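You operate a simulated robot arm through the tools that you are given. There is no shell and no other tool.

You run a simulated robot arm. Do the job below in one go: nothing can be reset, and whatever is moved stays where it is left.

JOB
Shake the crumbs through the sieve and tip the pan down the chute.
Fine: sieve on the shaker, pan under it while shaking; chute lever stays on rework; put the pan back; spill nothing.

The check looks at the end state, three seconds after you hand in, the way a careful person would. Anything else that was tipped, shoved, dropped, spilled or broken makes it a failure.

ROBOT AND FRAMES
A 6-joint arm with a two-finger gripper, fixed in place. Base frame: the origin is on the floor under the middle of its stand, x ahead of it, y to its left, z up. Readings come in m, degrees, newtons and seconds.
It reaches about 1.206 m from its shoulder. Its first joint turns from -166.0 to 166.0 degrees. Payload 2.45 kg.
The tool frame sits at the grasp point between the pads (the TCP): z along the fingers, y along the line on which they close. The tips reach 0.02 m beyond it. The gripper opens to 0.14 m; its body begins 0.168 m behind the TCP.
Orientation is that of the tool frame in the base frame, as [roll, pitch, yaw] about the fixed x, y, z axes, in that order (R = Rz(yaw) Ry(pitch) Rx(roll)). With the fingers straight down and closing along the base's y, the tool's x points along the base's -x, its y along +y and its z along -z.

CONTROLS
- The arm moves only by the tool apply_moves. Its argument "motion" is a list of rows, each an object of numbers (a shift or turn left out is 0, a gripper value left out holds the last): "wx", "wy", "wz": the turn, a rotation vector about the tool's x, y, z in rad; "dx", "dy", "dz": the shift along the tool's x, y, z in mm; "fingers": the opening in per cent of the stroke, from 0 (shut) to 100 (fully open). In form: [{"wx": .., "wy": .., "wz": .., "dx": .., "dy": .., "dz": .., "fingers": ..}, ...]. A call has 1 to 20 rows; each row shifts and turns the commanded pose from where the row before left it, along the tool's axes as they then stand. Each row takes 0.2 s and may step no farther than 0.05 m and 8.6 degrees from the row before; otherwise, or with a gripper value out of range, the whole call is refused. Where a pose cannot be reached the arm comes as near as it can. A force on the tool above 40 N (or 10 N above the force at the start of the call, whichever is more), or a blocked arm, ends the call early, and 0.2 s more pass. Each finger travels about 0.045 m/s and halts on what it meets, pressing with about 32 N; the grip force reading is that of the motor and also rises with nothing between the fingers. The clock runs only during rows and for 0.2 s after the last one: add rows that do not move to give the fingers time. It gives the time, the measured TCP pose, the force on the tool (base axes), the opening and the grip force at its end, in the units of the frame above (readings bear some noise), with the torque about the TCP (base axes, N m) and any sound that the robot's microphone picked up.
- Cameras (640 x 400 px; columns grow to the right, rows downward): "scene" is fixed at [0.0302, 0.644, 1.6783]; the picture's right is [-0.52, -0.85, 0.00], its down [-0.61, 0.38, -0.69] and it looks along [0.59, -0.36, -0.72] (base axes); focal length 214 px, centre (320, 200). "wrist" rides on the gripper at [0.078, 0.011, -0.209] in the tool frame; the picture's right is [-0.14, 0.99, 0.00], its down [-0.92, -0.13, -0.37] and it looks along [-0.37, -0.05, 0.93] (tool axes); focal length 280 px, centre (320, 200).
- snapshot(camera): a new picture of that camera. The clock stands still meanwhile.
- measure_at(camera, pixels): for up to 12 pixels [column, row] of the newest picture of that camera ("zoom" is the newest enlarged one), the place [x, y, z] in the base frame of the surface seen there, good to about 0.002 m, but the place of the scene camera against the robot may be out by one fixed shift of up to 0.025 m in any direction. The clock stands still meanwhile.
- zoom(camera, box): a new picture of the part [left, top, right, bottom] of that camera's present view, enlarged. The clock stands still meanwhile.
- close_job(): hands the job in; it is judged then, once.

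Open the gripper and draw the arm clear of the work before you hand the job in, unless the task says otherwise.

The tools are called after "Call:" as a command line: name --argument value ..., lists and objects as JSON in quotes. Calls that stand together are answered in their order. apply_moves: Moves the arm, as the interface text tells. Its arguments: {"type":"object","properties":{"motion":{"type":"array","items":{"type":"object","properties":{"wx":{"type":"number"},"wy":{"type":"number"},"wz":{"type":"number"},"dx":{"type":"number"},"dy":{"type":"number"},"dz":{"type":"number"},"fingers":{"type":"number"}}}}},"required":["motion"]} The other tools are called the same way: snapshot (camera) takes a picture; measure_at (camera, pixels) gives the place of the surface under pixels of a picture; zoom (camera, box) takes an enlarged picture of a part of a camera's view; close_job () hands the job in.

At the start:

```text
time: 0.0
position: [0.4678, 0.3324, 1.3551]
tool_rot: [179.9, 0.0, 180.0]
ft_force: [0.3, 0.1, -0.2]
moment: [0.02, -0.02, -0.01]
grip_width: 0.14
finger_force: 0.0
```

scene: 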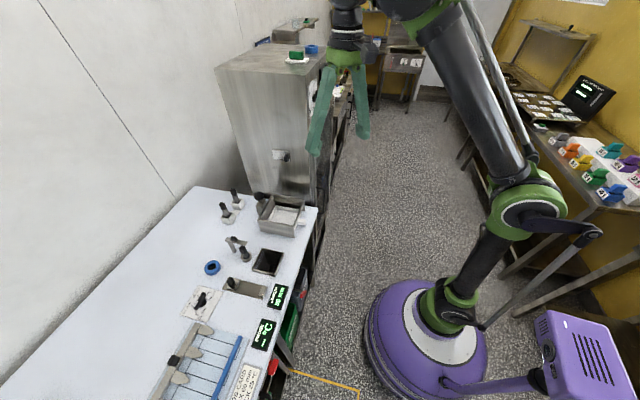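
wrist: 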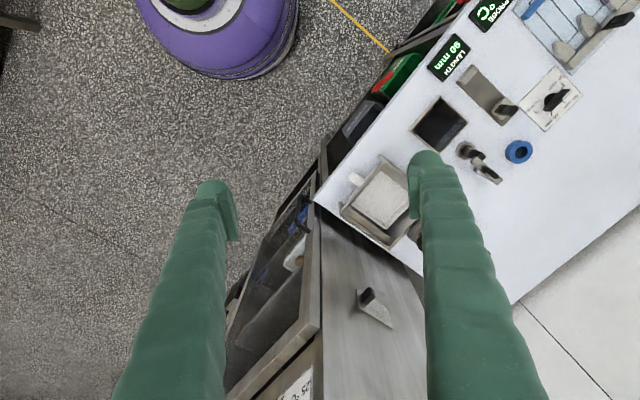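

The pictures show a white bench with a metal box near (282,215), a dark square hole near (268,262), a lever near (205,300) and knobs. I'll enlarge these parts to see what is what.

Call:
zoom --camera "scene" --box '[170, 170, 330, 270]'

Call:
zoom --camera "scene" --box '[150, 250, 310, 350]'

Call:
zoom --camera "scene" --box '[220, 10, 380, 110]'

Call:
zoom --camera "wrist" --box '[300, 50, 620, 250]'

```text
4.00 times, centred on (250, 220) of scene
```

zoom: 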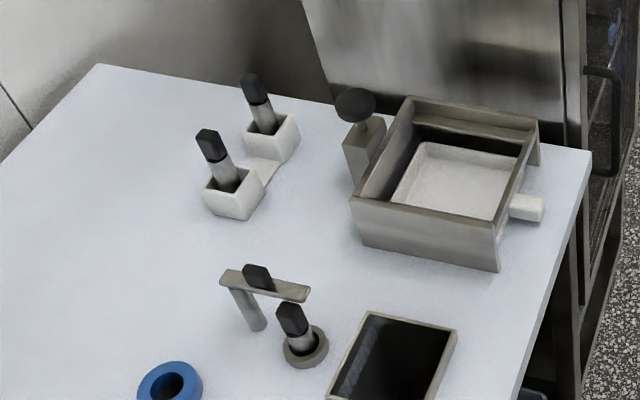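

```text
4.00 times, centred on (230, 300) of scene
```

zoom: 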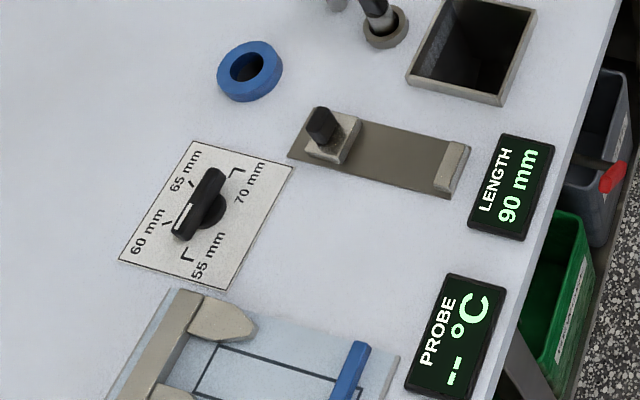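

```text
4.00 times, centred on (300, 60) of scene
```

zoom: 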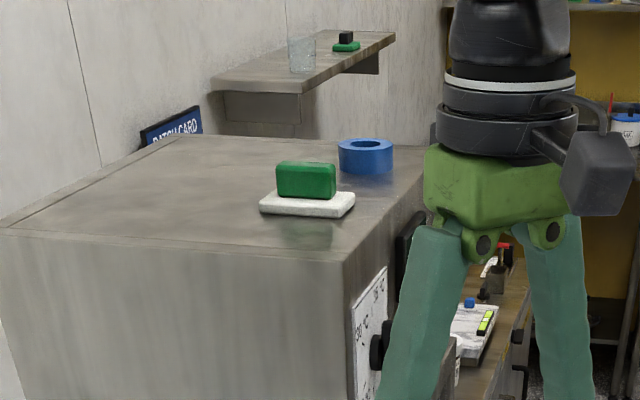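

```text
2.00 times, centred on (460, 150) of wrist
```

zoom: 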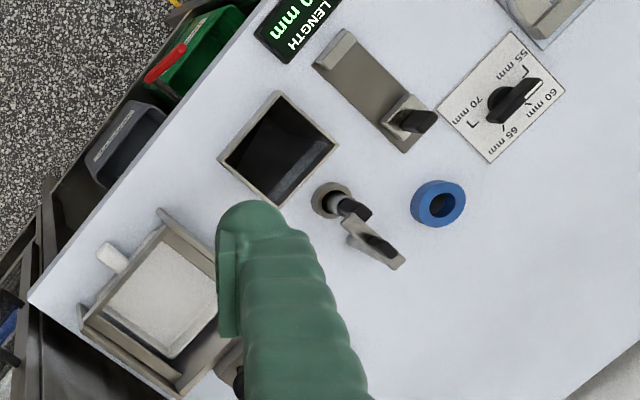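

I need to find the sieve with the crumbs, the shaker and the chute. I'll zoom in on the rest of the scene: the far bench, the right benches and the lower left.

Call:
zoom --camera "scene" --box '[310, 60, 390, 110]'

Call:
zoom --camera "scene" --box '[480, 50, 640, 150]'

Call:
zoom --camera "scene" --box '[520, 110, 640, 220]'

Call:
zoom --camera "scene" --box '[140, 300, 300, 400]'

Call:
zoom --camera "scene" --box '[360, 0, 480, 120]'

Call:
zoom --camera "scene" --box '[250, 190, 310, 240]'

```text
8.00 times, centred on (350, 85) of scene
```

zoom: 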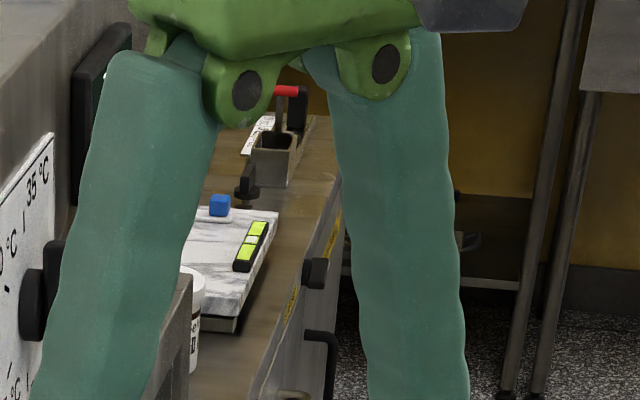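

```text
4.00 times, centred on (560, 100) of scene
```

zoom: 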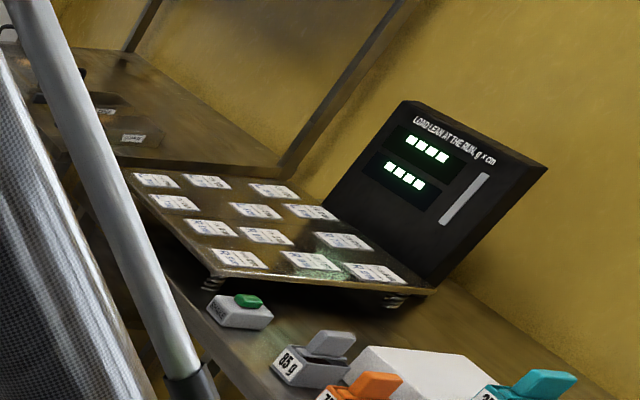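

```text
3.64 times, centred on (580, 165) of scene
```

zoom: 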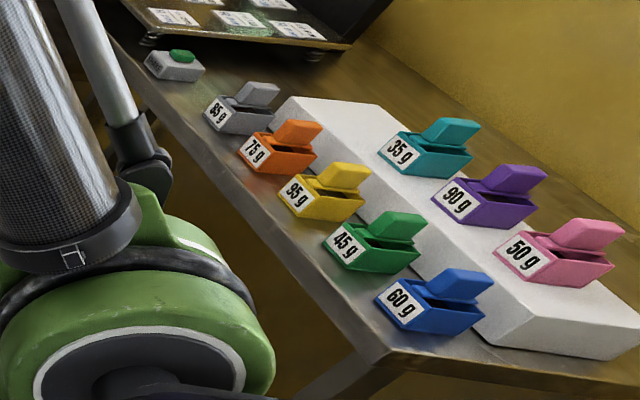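

```text
4.00 times, centred on (220, 350) of scene
```

zoom: 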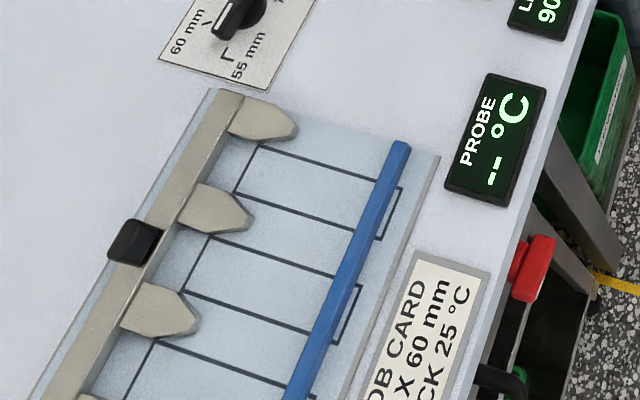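

```text
3.33 times, centred on (420, 60) of scene
```

zoom: 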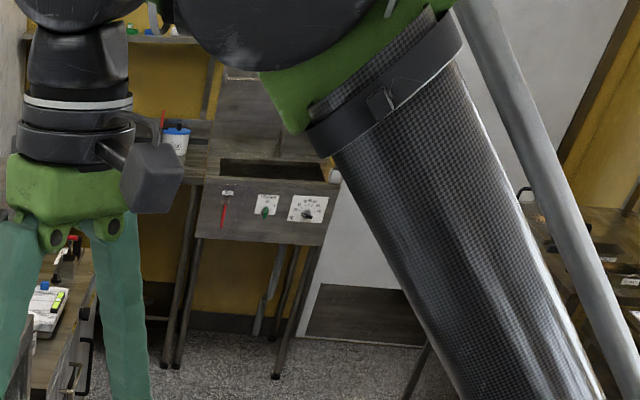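

```text
8.00 times, centred on (280, 215) of scene
```

zoom: 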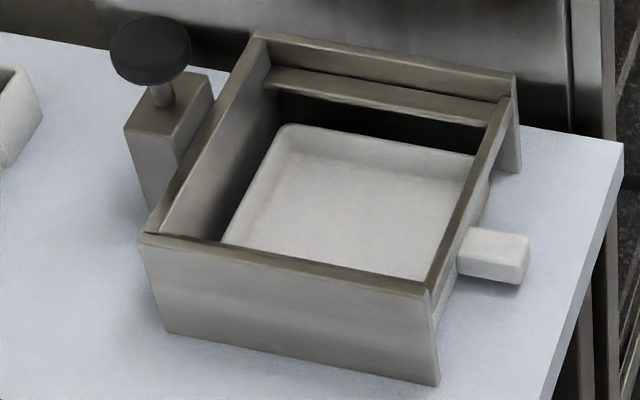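

The box at (282,215) looks like a shaker frame with a white pan inside and a handle sticking out. I'll measure the main features to learn the layout.

Call:
measure_at --camera "scene" --pixels '[[282, 217], [303, 221], [268, 262], [245, 255], [205, 300], [212, 268], [232, 210], [350, 88], [395, 62], [520, 90], [600, 165], [290, 60]]'

Call:
zoom --camera "scene" --box '[250, 0, 350, 60]'

Call:
zoom --camera "scene" --box '[375, 20, 445, 70]'

Call:
zoom --camera "scene" --box '[260, 280, 360, 400]'

Call:
zoom --camera "scene" --box '[480, 0, 640, 80]'

```text
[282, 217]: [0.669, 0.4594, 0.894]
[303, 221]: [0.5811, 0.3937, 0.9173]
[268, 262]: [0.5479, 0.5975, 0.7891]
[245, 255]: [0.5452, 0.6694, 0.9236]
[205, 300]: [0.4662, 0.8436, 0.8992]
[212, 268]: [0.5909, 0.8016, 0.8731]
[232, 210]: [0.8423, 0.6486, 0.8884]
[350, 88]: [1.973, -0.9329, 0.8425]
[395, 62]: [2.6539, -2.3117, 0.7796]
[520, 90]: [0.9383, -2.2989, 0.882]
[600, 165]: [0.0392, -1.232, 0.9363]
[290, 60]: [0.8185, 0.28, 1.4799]
```

```text
6.40 times, centred on (300, 30) of scene
```

zoom: 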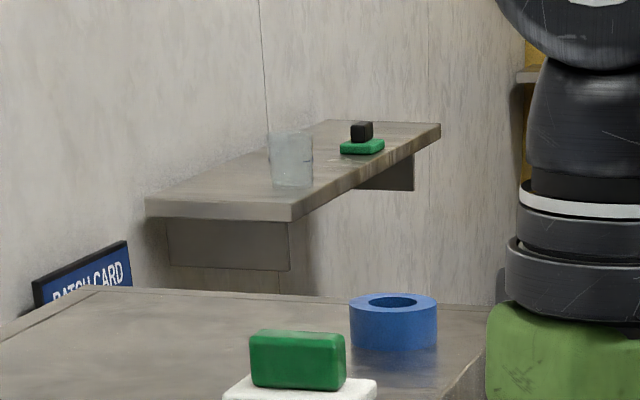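

```text
8.00 times, centred on (410, 45) of scene
```

zoom: 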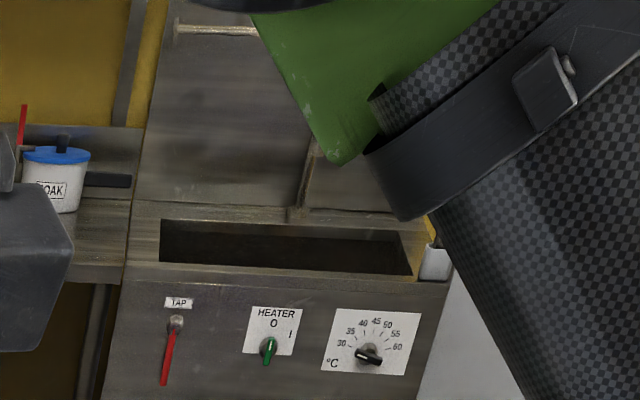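

```text
3.33 times, centred on (310, 340) of scene
```

zoom: 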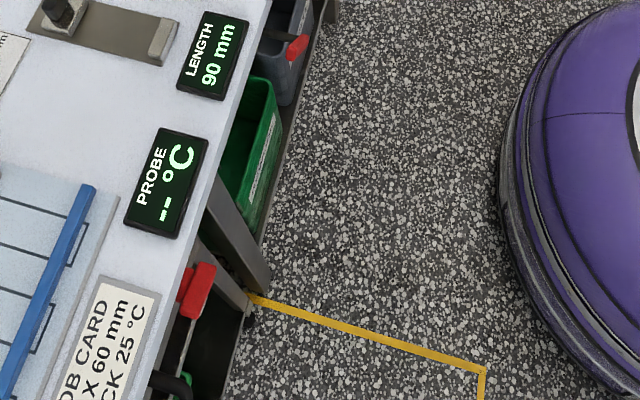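

```text
4.00 times, centred on (560, 40) of scene
```

zoom: 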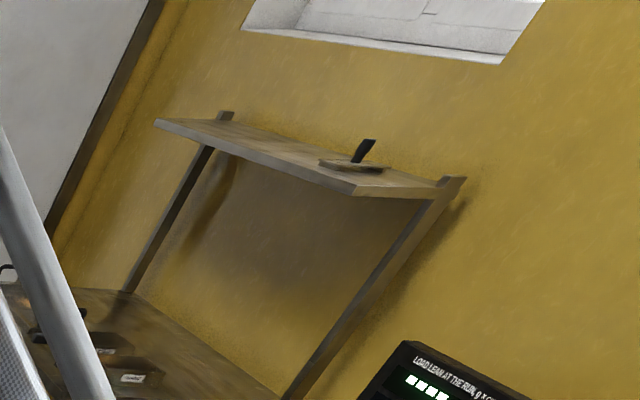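

The reachable bench spans roughly x 0.3–0.9 and y 0.4–1.1 with its top at z≈0.87, and I haven't seen a sieve yet. I'll shift the arm along +y at this safe height to look straight down on the bench with the wrist camera.

Call:
apply_moves --motion '[{"dy": 45}, {"dy": 45}, {"dy": 45}, {"dy": 45}, {"dy": 45}, {"dx": 30}, {"dx": 30}, {"dx": 30}]'

Call:
snapshot --camera "wrist"

Call:
snapshot --camera "scene"

```text
time: 1.8
position: [0.3677, 0.5461, 1.3328]
tool_rot: [179.9, 0.0, -179.9]
ft_force: [0.9, 0.5, -0.4]
moment: [-0.02, 0.08, -0.01]
grip_width: 0.14
finger_force: 0.0
out of reach, approached as far as the arm can: row 4, 5
```

```text
taken
```

wrist: 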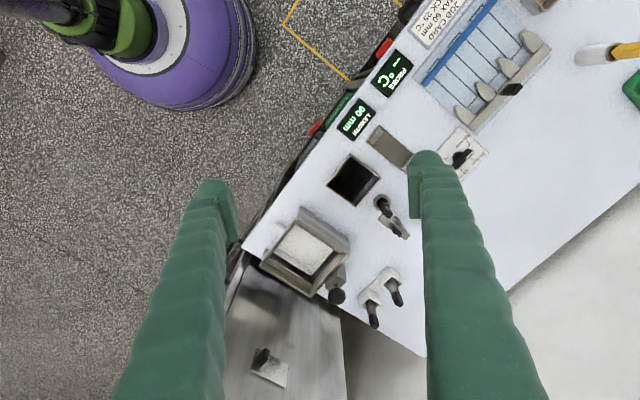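

```text
taken
```

scene: 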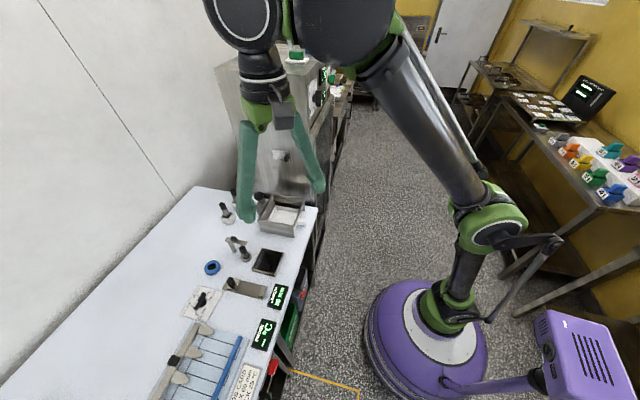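

The new wrist view shows the whole bench, with more objects at the right edge, (600,52) and (630,90). I'll enlarge the shaker, the chute and that edge.

Call:
zoom --camera "wrist" --box '[220, 140, 420, 340]'

Call:
zoom --camera "wrist" --box '[480, 0, 640, 140]'

Call:
zoom --camera "wrist" --box '[260, 0, 460, 150]'

```text
2.00 times, centred on (320, 240) of wrist
```

zoom: 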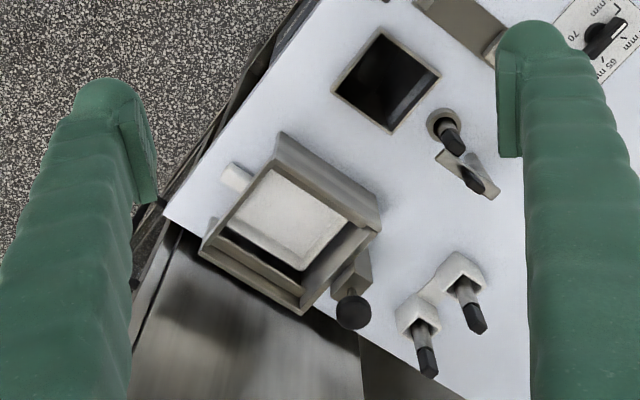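

```text
2.86 times, centred on (560, 70) of wrist
```

zoom: 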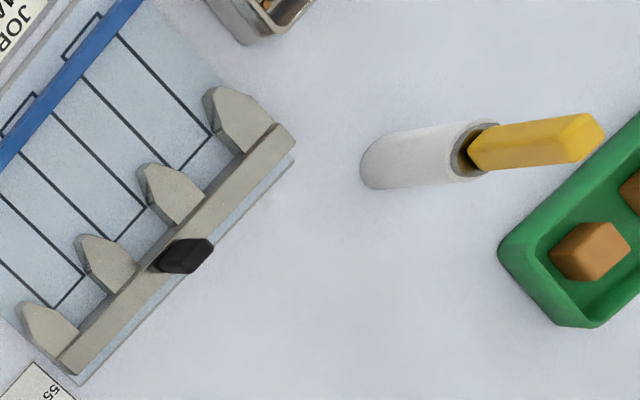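

```text
2.67 times, centred on (360, 75) of wrist
```

zoom: 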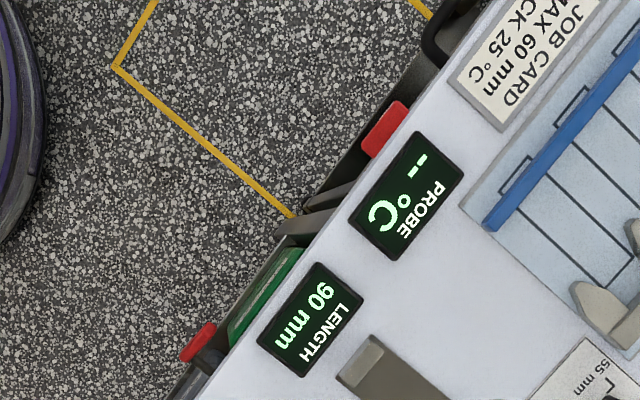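

A metal tray with brown bits shows at the top edge, about (545,3) in the wrist picture, and that may be the sieve with the crumbs. I'll move toward −x/+y and turn the wrist to look at the far end of the bench.

Call:
apply_moves --motion '[{"dx": 40, "dy": 8}, {"dx": 40, "dy": 8}, {"dx": 40, "dy": 8}, {"dx": 40, "dy": 8}, {"dx": 40, "dy": 8}, {"dx": 40, "dy": 8}, {"dx": 40, "dy": 8}, {"wz": -0.14}, {"wz": -0.14}, {"wz": -0.14}, {"wz": -0.14}, {"wz": -0.14}]'

Call:
snapshot --camera "wrist"

Call:
snapshot --camera "scene"

```text
time: 4.4
position: [0.0887, 0.6024, 1.3312]
tool_rot: [180.0, 0.1, -139.8]
ft_force: [-1.1, 0.2, 0.0]
moment: [0.0, -0.02, -0.03]
grip_width: 0.1404
finger_force: 0.0
```

```text
taken
```

wrist: 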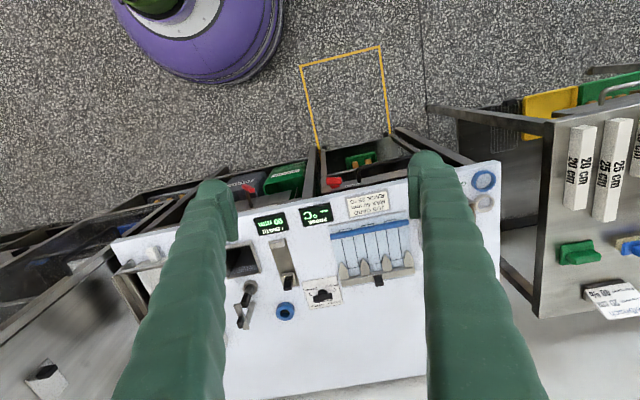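

```text
taken
```

scene: 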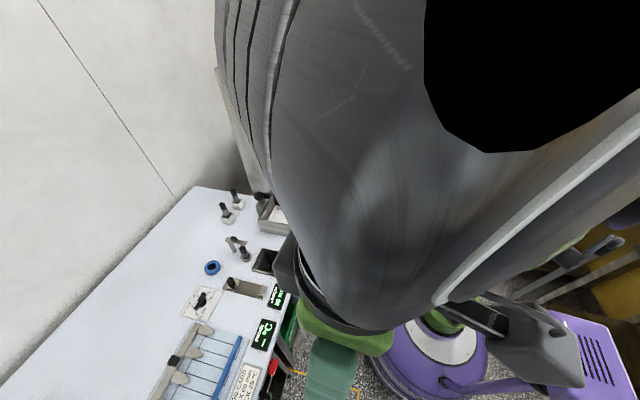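

The right finger hides part of the bench between (430,200) and (500,380). I'll move farther along −x so the camera sees that end of the bench.

Call:
apply_moves --motion '[{"dx": 30, "dy": 30}, {"dx": 30, "dy": 30}, {"dx": 30, "dy": 30}, {"dx": 30, "dy": 30}, {"dx": 30, "dy": 30}]'

Call:
snapshot --camera "wrist"

Call:
zoom --camera "wrist" --box '[220, 120, 430, 330]'

```text
time: 5.6
position: [-0.121, 0.623, 1.3319]
tool_rot: [179.8, 0.1, -140.0]
ft_force: [1.3, -0.3, 0.4]
moment: [0.03, 0.1, 0.0]
grip_width: 0.1398
finger_force: 0.0
```

```text
taken
```

wrist: 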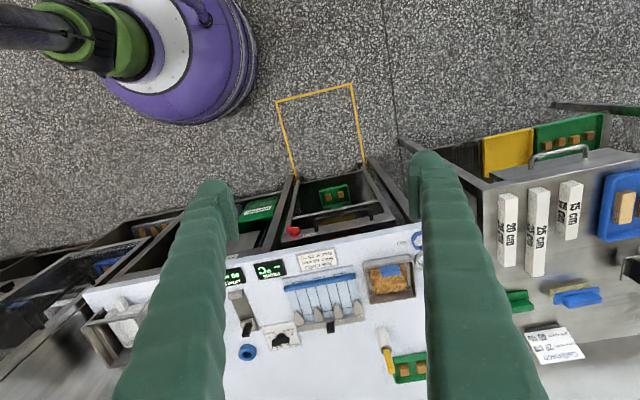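

```text
1.90 times, centred on (325, 225) of wrist
```

zoom: 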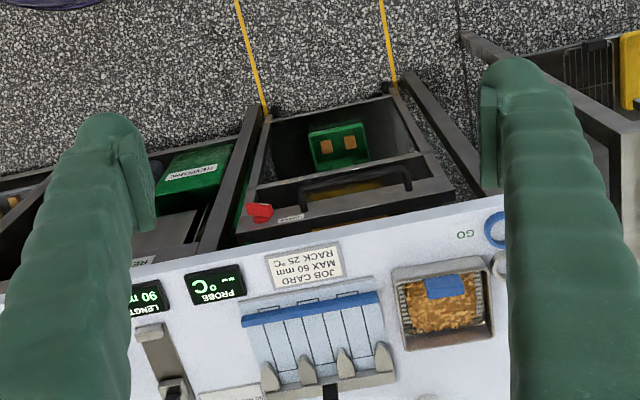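

The sieve full of crumbs is at about (390,282) in the wrist picture, with a blue grip on it. I'll zoom in on it and measure.

Call:
zoom --camera "wrist" --box '[340, 230, 440, 320]'

Call:
measure_at --camera "wrist" --pixels '[[390, 268], [390, 285], [370, 268], [410, 265], [372, 300], [413, 296], [415, 240], [388, 345], [257, 215], [125, 320], [405, 310], [345, 270]]'

Call:
zoom --camera "wrist" --box '[480, 130, 640, 380]'

```text
4.44 times, centred on (390, 275) of wrist
```

zoom: 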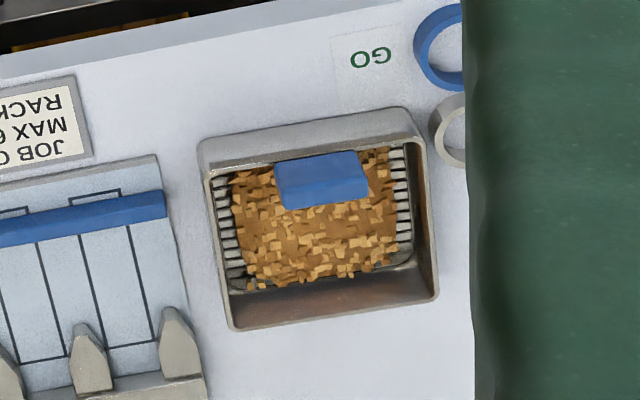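

```text
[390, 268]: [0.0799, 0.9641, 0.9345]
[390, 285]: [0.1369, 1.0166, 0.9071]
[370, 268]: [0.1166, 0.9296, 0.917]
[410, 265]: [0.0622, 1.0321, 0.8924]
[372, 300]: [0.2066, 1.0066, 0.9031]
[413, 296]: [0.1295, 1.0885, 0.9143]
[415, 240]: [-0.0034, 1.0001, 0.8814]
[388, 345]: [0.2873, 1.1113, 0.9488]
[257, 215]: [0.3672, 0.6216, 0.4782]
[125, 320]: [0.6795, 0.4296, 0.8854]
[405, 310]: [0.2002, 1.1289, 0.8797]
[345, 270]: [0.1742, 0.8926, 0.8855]
```

```text
1.60 times, centred on (560, 255) of wrist
```

zoom: 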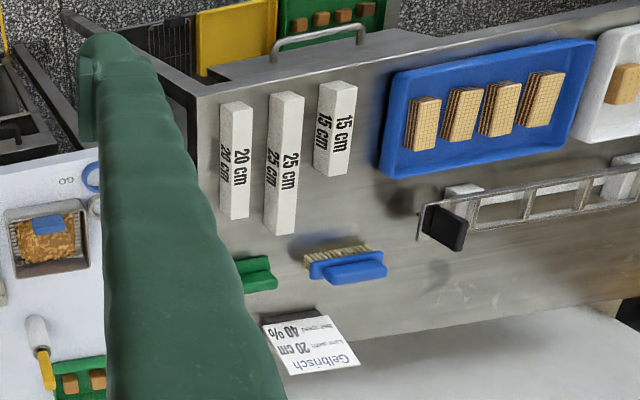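

The sieve sits in a metal box at roughly (0.13, 1.02, 0.91) on the far left end of the bench. I'll go closer with the wrist turned to face it, staying well above everything.

Call:
apply_moves --motion '[{"dx": -38, "dy": 7}, {"dx": -38, "dy": 7}, {"dx": -38, "dy": 7}, {"dx": -38, "dy": 7}, {"dx": -38, "dy": 7}, {"dx": -38, "dy": 7}, {"wz": -0.128, "dz": 22}, {"wz": -0.128, "dz": 22}, {"wz": -0.128, "dz": 22}, {"wz": -0.128, "dz": 22}, {"wz": -0.128, "dz": 22}, {"wz": -0.128, "dz": 20}]'

Call:
snapshot --camera "wrist"

Call:
snapshot --camera "scene"

```text
time: 8.2
position: [0.0256, 0.766, 1.1559]
tool_rot: [-179.9, 0.1, -95.8]
ft_force: [-0.2, 0.0, 0.1]
moment: [0.0, 0.01, 0.0]
grip_width: 0.1399
finger_force: 0.0
out of reach, approached as far as the arm can: row 3, 4, 5, 6
```

```text
taken
```

wrist: 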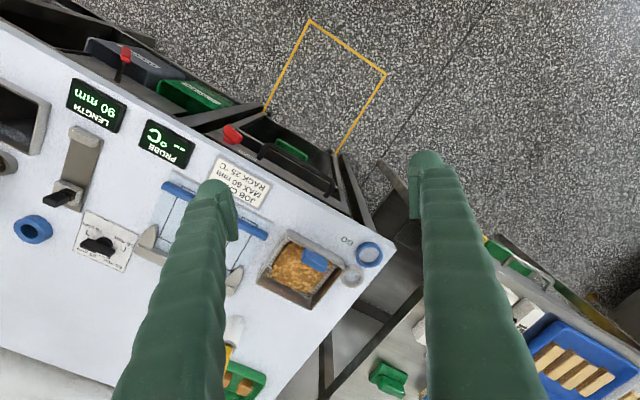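

```text
taken
```

scene: 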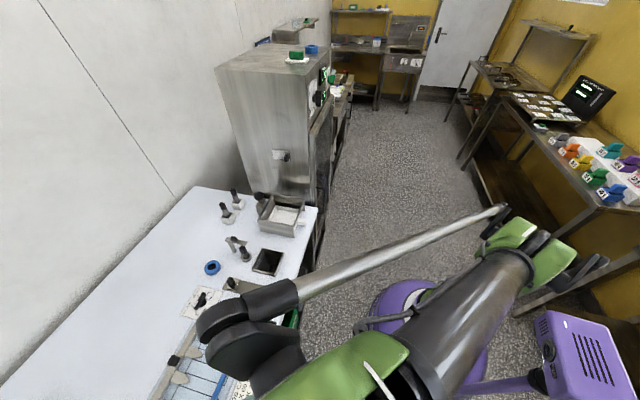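

Now the sieve is in clear view at (303,272), and two red lever handles show at (125,55) and (232,133). I'll zoom in on the sieve and the levers.

Call:
zoom --camera "wrist" --box '[240, 210, 400, 320]'

Call:
zoom --camera "wrist" --box '[50, 20, 210, 120]'

Call:
zoom --camera "wrist" --box '[190, 90, 350, 200]'

Call:
measure_at --camera "wrist" --pixels '[[315, 258], [290, 232], [345, 262], [260, 285], [312, 308], [300, 270], [368, 255], [350, 277], [125, 55], [232, 133], [392, 247], [118, 380]]'

```text
3.64 times, centred on (320, 265) of wrist
```

zoom: 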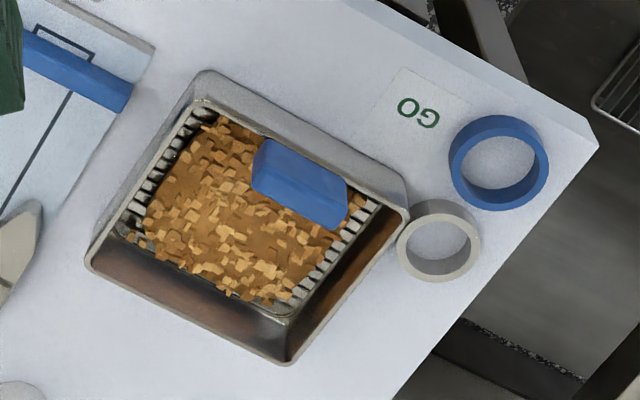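

```text
4.00 times, centred on (130, 70) of wrist
```

zoom: 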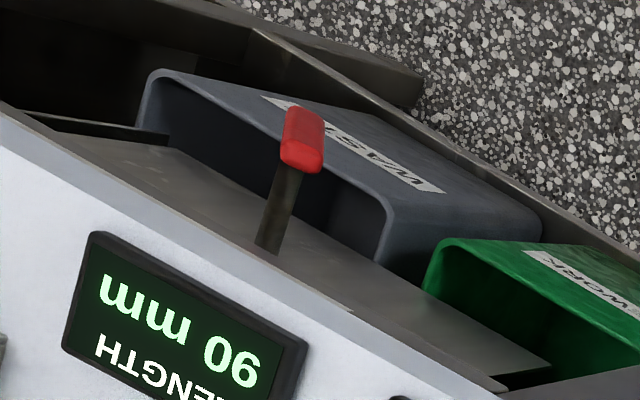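

```text
3.64 times, centred on (270, 145) of wrist
```

zoom: 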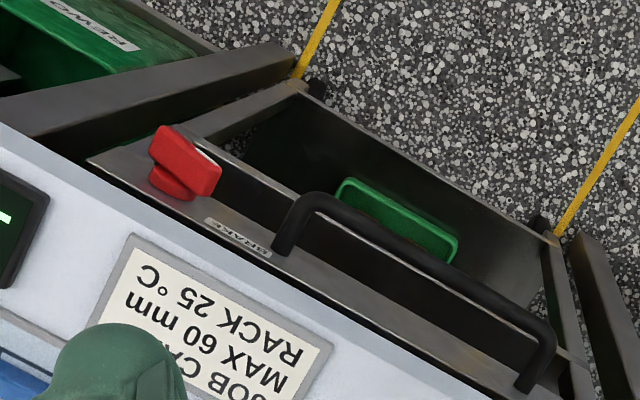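

```text
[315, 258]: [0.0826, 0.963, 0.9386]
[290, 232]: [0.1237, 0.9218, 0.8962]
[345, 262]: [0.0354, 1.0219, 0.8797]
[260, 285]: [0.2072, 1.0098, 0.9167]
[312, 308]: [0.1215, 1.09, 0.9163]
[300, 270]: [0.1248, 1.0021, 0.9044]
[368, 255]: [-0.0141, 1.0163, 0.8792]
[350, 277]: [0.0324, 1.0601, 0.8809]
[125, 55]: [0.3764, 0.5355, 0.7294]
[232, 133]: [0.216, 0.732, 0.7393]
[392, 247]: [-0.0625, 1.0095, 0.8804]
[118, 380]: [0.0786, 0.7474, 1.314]
```

The lever with the red handle stands by the WASTE and REWORK bins, so I'll check its setting later. Now I'll go closer and lower toward the sieve to see how it is built and where to hold it.

Call:
apply_moves --motion '[{"dz": 35}, {"dz": 35}, {"dx": -30, "dy": -10}, {"dx": -30, "dy": -10}, {"dx": -30, "dy": -10}]'

Call:
snapshot --camera "wrist"

Call:
zoom --camera "wrist" --box '[220, 180, 400, 320]'

```text
time: 9.4
position: [0.066, 0.8528, 1.0852]
tool_rot: [-180.0, 0.0, -95.9]
ft_force: [-0.2, 0.1, 0.2]
moment: [0.08, -0.01, 0.01]
grip_width: 0.14
finger_force: 0.0
```

```text
taken
```

wrist: 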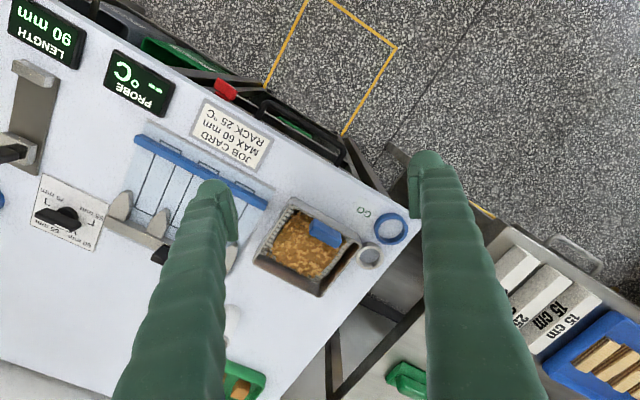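

```text
2.86 times, centred on (310, 250) of wrist
```

zoom: 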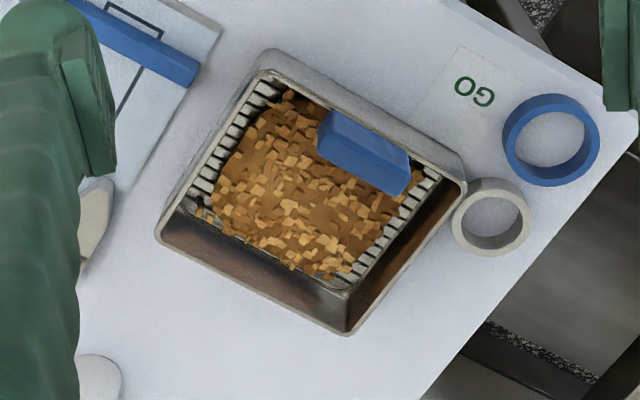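

The sieve is a metal box with a barred bottom, and the blue grip rises from its near wall. I'll measure the box corners, the grip corners and the nearby gauge parts from this enlarged picture.

Call:
measure_at --camera "zoom" --pixels '[[158, 236], [348, 330], [463, 188], [268, 58], [335, 116], [318, 150], [405, 192], [408, 158], [360, 135], [380, 185], [290, 240], [300, 90]]'

Call:
zoom --camera "wrist" --box '[260, 190, 370, 300]'

```text
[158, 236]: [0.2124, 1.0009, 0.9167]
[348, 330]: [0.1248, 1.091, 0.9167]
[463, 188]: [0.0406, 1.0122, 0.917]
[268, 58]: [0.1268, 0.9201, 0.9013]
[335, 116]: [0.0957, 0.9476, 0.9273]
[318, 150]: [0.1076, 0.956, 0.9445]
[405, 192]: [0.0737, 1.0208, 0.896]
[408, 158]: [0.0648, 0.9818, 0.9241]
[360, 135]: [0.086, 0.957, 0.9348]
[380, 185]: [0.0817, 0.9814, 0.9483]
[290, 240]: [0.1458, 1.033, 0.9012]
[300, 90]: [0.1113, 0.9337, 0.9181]
```

```text
3.64 times, centred on (315, 245) of wrist
```

zoom: 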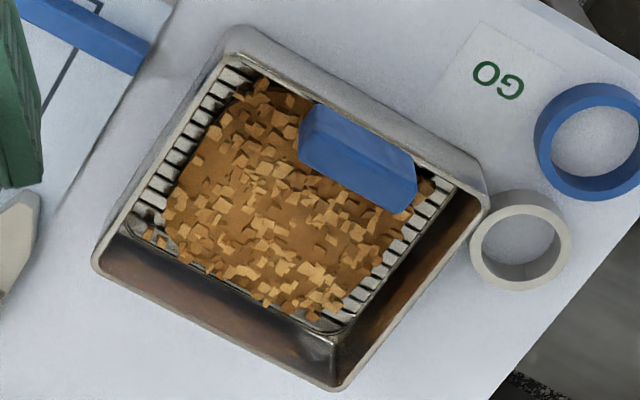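

The sieve box is about 126 × 115 mm with its rim at z≈0.917. The blue grip is centred on its near wall at about (0.09, 0.967), with its top at z≈0.948. Next I'll turn the wrist square to the bench and go along it to look closely at the shaker, the pan and the chute.

Call:
apply_moves --motion '[{"dz": -35, "wz": 0.14}, {"dz": -35, "wz": 0.14}, {"wz": 0.14, "dx": 30}, {"wz": 0.14, "dx": 20}, {"wz": 0.14}, {"dy": -45}, {"dy": -45}, {"dy": -45}, {"dy": -45}, {"dy": -45}, {"dy": -45}, {"dy": -45}, {"dy": -45}, {"dy": -45}, {"dy": -45}, {"dy": -45}, {"dy": -45}, {"dy": -45}]'

Call:
snapshot --camera "wrist"

Call:
snapshot --camera "scene"

```text
time: 13.2
position: [0.4518, 0.3885, 1.1575]
tool_rot: [-180.0, 0.2, -136.0]
ft_force: [-0.4, 0.5, 0.2]
moment: [-0.02, -0.03, 0.01]
grip_width: 0.1399
finger_force: 0.1
```

```text
taken
```

wrist: 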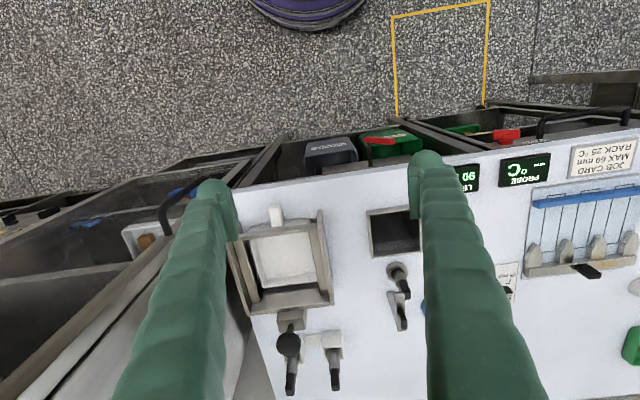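

```text
taken
```

scene: 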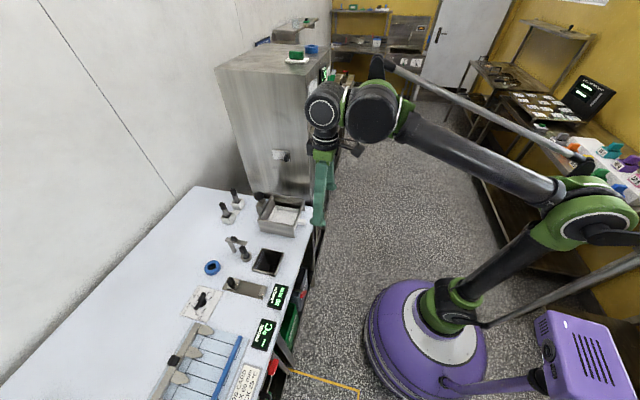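

The shaker is at (287,262), the chute hole at (393,232) and the red lever at (380,141) in the wrist picture. I'll enlarge each one and measure the shaker and pan.

Call:
zoom --camera "wrist" --box '[220, 190, 350, 310]'

Call:
measure_at --camera "zoom" --pixels '[[60, 250], [165, 565], [540, 480], [485, 100], [110, 235], [275, 110], [185, 240], [450, 220], [450, 440], [180, 420], [320, 330], [130, 480]]'

Call:
zoom --camera "wrist" --box '[270, 120, 430, 270]'

Call:
zoom --camera "wrist" --box '[250, 290, 420, 400]'

```text
3.33 times, centred on (285, 250) of wrist
```

zoom: 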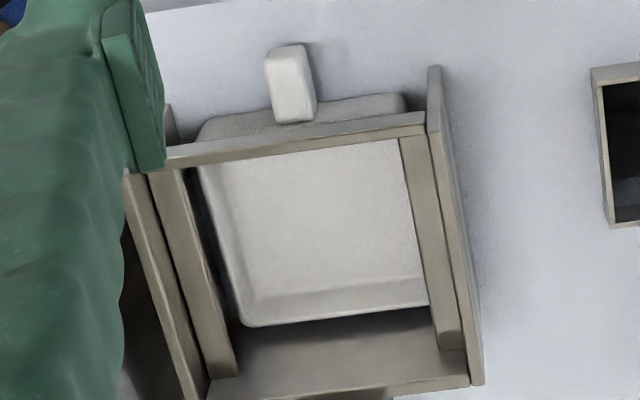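

```text
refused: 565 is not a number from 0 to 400
```

```text
2.67 times, centred on (350, 195) of wrist
```

zoom: 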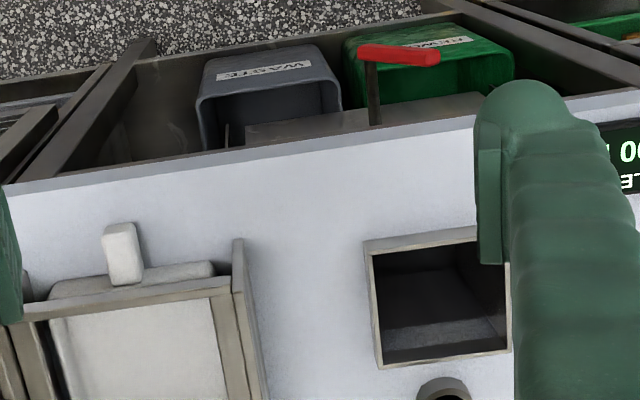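

```text
3.64 times, centred on (335, 345) of wrist
```

zoom: 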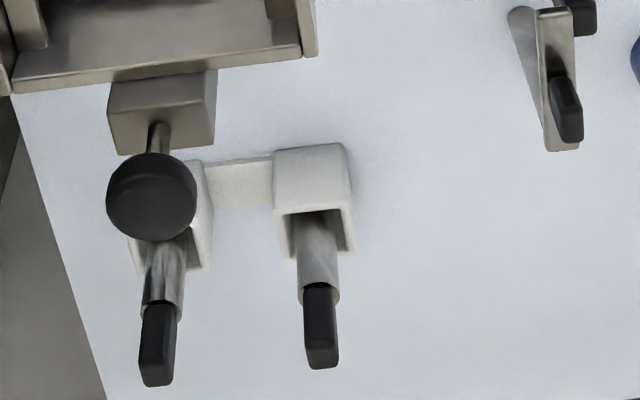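

The shaker has two side ledges, a front crossbar with the white pan's handle under it, and a mushroom knob on a block behind it. I'll measure the shaker and pan, then the chute and lever.

Call:
zoom --camera "wrist" --box '[220, 190, 350, 310]'

Call:
measure_at --camera "zoom" --pixels '[[140, 200], [190, 390], [478, 378], [433, 75], [170, 155], [420, 122], [185, 250], [425, 220], [290, 60], [300, 110], [350, 105], [330, 220]]'

Call:
measure_at --camera "wrist" --pixels '[[287, 343], [290, 318], [369, 212], [415, 208], [375, 257], [417, 250], [385, 230], [370, 141], [390, 140], [365, 160], [395, 265], [330, 330]]'

```text
3.33 times, centred on (285, 250) of wrist
```

zoom: 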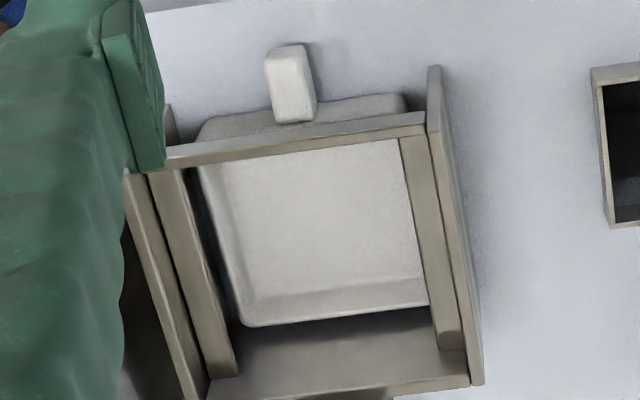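

```text
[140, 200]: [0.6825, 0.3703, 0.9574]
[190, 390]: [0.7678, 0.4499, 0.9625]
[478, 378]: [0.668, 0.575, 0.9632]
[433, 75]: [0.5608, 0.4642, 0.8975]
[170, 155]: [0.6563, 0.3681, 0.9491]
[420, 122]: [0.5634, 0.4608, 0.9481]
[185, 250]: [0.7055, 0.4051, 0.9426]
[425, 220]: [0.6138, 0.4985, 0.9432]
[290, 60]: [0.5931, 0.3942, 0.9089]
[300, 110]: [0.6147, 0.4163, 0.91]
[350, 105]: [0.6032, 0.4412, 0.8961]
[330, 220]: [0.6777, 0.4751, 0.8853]
```

```text
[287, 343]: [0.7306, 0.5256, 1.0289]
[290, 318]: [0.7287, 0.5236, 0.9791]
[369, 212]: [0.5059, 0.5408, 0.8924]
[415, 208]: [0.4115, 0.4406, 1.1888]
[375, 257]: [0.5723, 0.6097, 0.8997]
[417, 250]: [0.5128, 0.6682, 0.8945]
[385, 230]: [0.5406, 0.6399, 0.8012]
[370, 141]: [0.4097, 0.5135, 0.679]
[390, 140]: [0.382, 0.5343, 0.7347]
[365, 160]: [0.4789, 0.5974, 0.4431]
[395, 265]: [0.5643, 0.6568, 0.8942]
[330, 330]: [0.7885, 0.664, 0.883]
```

Expressed along the bench, the shaker spans T≈−0.215…−0.052 with ledges at z≈0.943, and the sieve is about 0.119 × 0.127 with its bottom at z≈0.88. I'll measure the oven face beside the shaker, the bench front edge, and the pan's outline more finely.

Call:
measure_at --camera "scene" --pixels '[[250, 100], [260, 150], [300, 120], [300, 180], [281, 155], [318, 208], [310, 250], [270, 185], [233, 190], [225, 208], [320, 120], [327, 160]]'

Call:
measure_at --camera "zoom" --pixels '[[200, 130], [212, 122], [400, 100], [408, 110], [215, 185], [245, 320], [425, 300], [400, 160], [270, 70], [310, 68], [440, 340], [225, 370]]'

Call:
measure_at --camera "wrist" --pixels '[[250, 187], [340, 170], [400, 158], [290, 345], [275, 345], [303, 340], [287, 355], [290, 290], [325, 297], [245, 305]]'

```text
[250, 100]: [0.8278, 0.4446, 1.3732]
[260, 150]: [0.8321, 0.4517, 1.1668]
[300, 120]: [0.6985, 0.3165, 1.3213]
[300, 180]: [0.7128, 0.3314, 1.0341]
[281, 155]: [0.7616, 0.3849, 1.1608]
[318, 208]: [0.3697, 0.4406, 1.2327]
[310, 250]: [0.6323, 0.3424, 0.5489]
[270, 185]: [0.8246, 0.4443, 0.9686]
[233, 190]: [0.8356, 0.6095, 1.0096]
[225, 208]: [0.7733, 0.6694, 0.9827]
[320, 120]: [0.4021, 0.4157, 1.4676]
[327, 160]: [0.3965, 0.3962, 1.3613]
```

```text
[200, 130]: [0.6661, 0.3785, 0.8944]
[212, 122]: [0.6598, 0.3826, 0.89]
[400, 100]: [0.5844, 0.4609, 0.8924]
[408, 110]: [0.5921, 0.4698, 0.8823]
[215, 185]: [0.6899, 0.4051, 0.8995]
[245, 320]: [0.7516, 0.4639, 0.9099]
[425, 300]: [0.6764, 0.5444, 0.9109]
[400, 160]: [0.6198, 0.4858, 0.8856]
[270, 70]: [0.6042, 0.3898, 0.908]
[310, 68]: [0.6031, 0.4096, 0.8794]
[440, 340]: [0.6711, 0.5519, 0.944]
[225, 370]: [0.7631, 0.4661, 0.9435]
```

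```text
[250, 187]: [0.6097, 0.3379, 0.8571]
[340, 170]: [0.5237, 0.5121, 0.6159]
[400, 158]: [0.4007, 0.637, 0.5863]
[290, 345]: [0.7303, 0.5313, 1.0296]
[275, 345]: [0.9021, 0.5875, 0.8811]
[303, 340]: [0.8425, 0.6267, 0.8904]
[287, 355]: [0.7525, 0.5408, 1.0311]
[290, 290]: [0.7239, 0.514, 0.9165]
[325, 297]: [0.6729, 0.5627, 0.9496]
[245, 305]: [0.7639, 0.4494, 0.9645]
```

The pan is about 0.129 × 0.116 m with its rim at z≈0.91, and the chute opening is about 0.095 × 0.086 m centred near (0.509, 0.605). Before starting I'll zoom in on the lever by the WASTE and REWORK bins to see which way it's set.

Call:
zoom --camera "wrist" --box '[300, 115, 430, 190]'

Call:
zoom --camera "scene" --box '[270, 250, 330, 400]'

```text
4.92 times, centred on (365, 152) of wrist
```

zoom: 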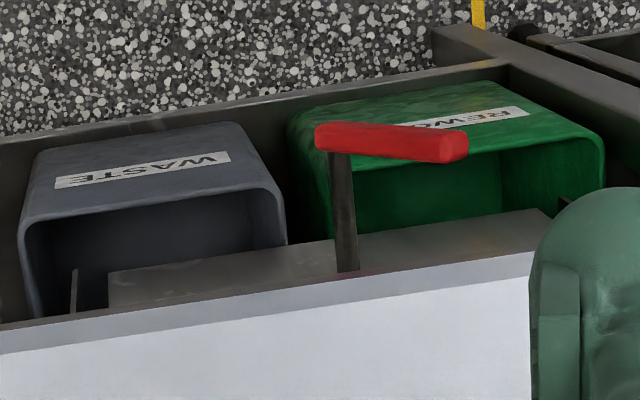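

```text
2.67 times, centred on (300, 325) of scene
```

zoom: 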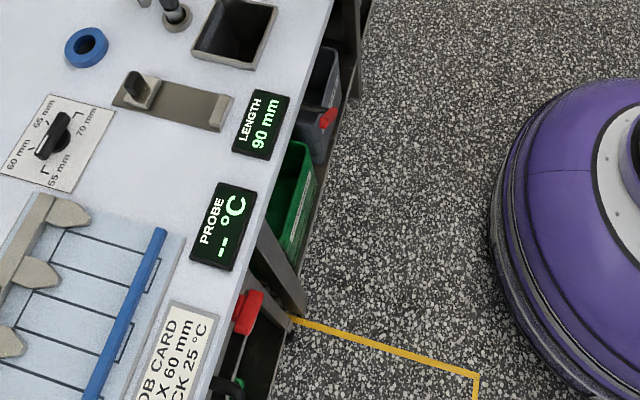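

The red lever handle at (390,140) leans to the REWORK side, so I will leave it alone. Now I'll turn the gripper so it closes across the bench, for the sieve grip, before travelling back to the sieve.

Call:
apply_moves --motion '[{"wz": 0.1428}, {"wz": 0.1428}, {"wz": 0.1428}, {"wz": 0.1428}, {"wz": 0.1428}, {"wz": 0.1428}, {"wz": 0.1428}, {"wz": 0.1428}, {"wz": 0.1428}, {"wz": 0.1428}, {"wz": 0.1428}]'

Call:
snapshot --camera "wrist"

```text
time: 15.6
position: [0.4513, 0.387, 1.156]
tool_rot: [179.9, 0.0, 133.9]
ft_force: [0.3, 0.6, 0.3]
moment: [-0.01, 0.0, -0.03]
grip_width: 0.1399
finger_force: 0.1
```

```text
taken
```

wrist: 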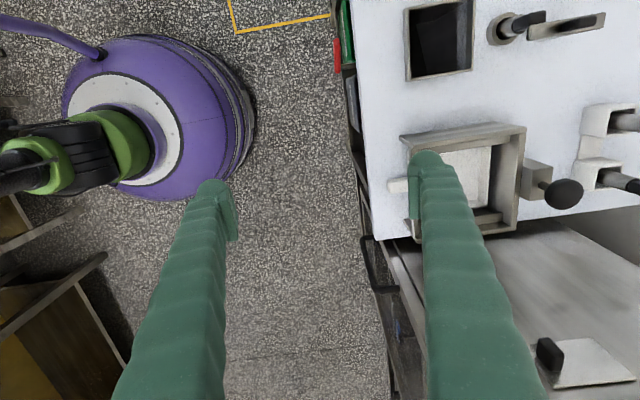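

The turn worked. While I'm here I'll move over the shaker, so it lies between the fingers, and measure its ledges, walls and knob precisely.

Call:
apply_moves --motion '[{"dy": 45}, {"dy": 45}, {"dy": 45}, {"dy": 45}, {"dy": 20}]'

Call:
snapshot --camera "wrist"

Call:
zoom --camera "wrist" --box '[170, 90, 400, 250]'

```text
time: 16.8
position: [0.5958, 0.5259, 1.1568]
tool_rot: [179.9, 0.1, 134.0]
ft_force: [0.6, -0.3, 0.7]
moment: [0.08, -0.04, 0.0]
grip_width: 0.1399
finger_force: 0.1
```

```text
taken
```

wrist: 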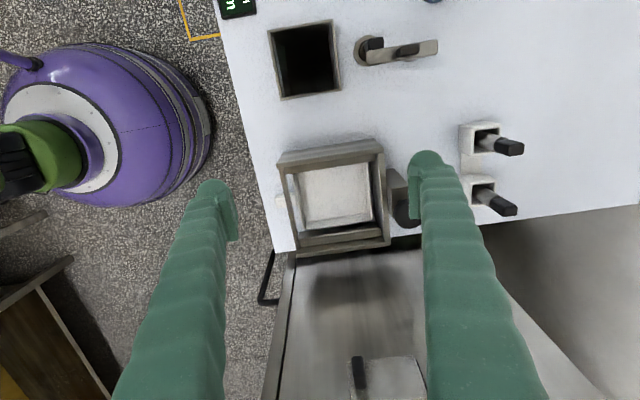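

```text
2.50 times, centred on (285, 170) of wrist
```

zoom: 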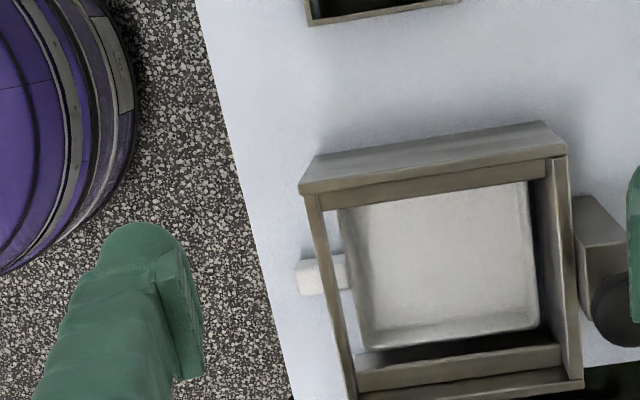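

The shaker is now in clear view around (333,195), so I'll enlarge it and measure its edges.

Call:
zoom --camera "wrist" --box '[262, 130, 422, 260]'

Call:
measure_at --camera "zoom" --pixels '[[78, 107], [450, 60], [500, 385], [130, 390], [85, 170], [100, 350], [200, 120], [400, 90], [460, 150], [475, 300], [240, 375], [240, 395]]'

Call:
measure_at --camera "zoom" --pixels '[[440, 200], [150, 200], [300, 370], [300, 395], [300, 110], [300, 85], [60, 235], [90, 230], [545, 300], [545, 250], [580, 300], [130, 250]]'

```text
3.08 times, centred on (342, 195) of wrist
```

zoom: 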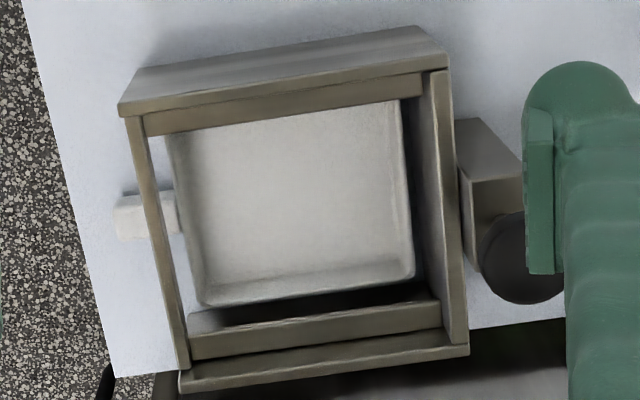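

```text
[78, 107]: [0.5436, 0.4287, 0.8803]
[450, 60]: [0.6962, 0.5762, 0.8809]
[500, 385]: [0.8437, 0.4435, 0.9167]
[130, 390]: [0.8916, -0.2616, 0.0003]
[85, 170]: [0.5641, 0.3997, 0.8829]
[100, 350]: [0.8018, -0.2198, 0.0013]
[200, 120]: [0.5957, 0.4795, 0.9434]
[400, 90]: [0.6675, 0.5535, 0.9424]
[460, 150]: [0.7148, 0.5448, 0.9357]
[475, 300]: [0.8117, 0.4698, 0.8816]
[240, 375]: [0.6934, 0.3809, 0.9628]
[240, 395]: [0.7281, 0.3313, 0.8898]
```

```text
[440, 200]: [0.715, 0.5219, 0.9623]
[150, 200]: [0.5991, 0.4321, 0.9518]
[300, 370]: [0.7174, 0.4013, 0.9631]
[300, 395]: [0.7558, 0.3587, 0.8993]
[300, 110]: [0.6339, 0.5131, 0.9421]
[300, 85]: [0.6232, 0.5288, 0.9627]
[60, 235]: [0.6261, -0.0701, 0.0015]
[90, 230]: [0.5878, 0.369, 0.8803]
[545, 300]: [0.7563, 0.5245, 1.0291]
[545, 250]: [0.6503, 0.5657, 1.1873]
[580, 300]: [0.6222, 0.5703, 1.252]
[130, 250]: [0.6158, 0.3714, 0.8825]
```

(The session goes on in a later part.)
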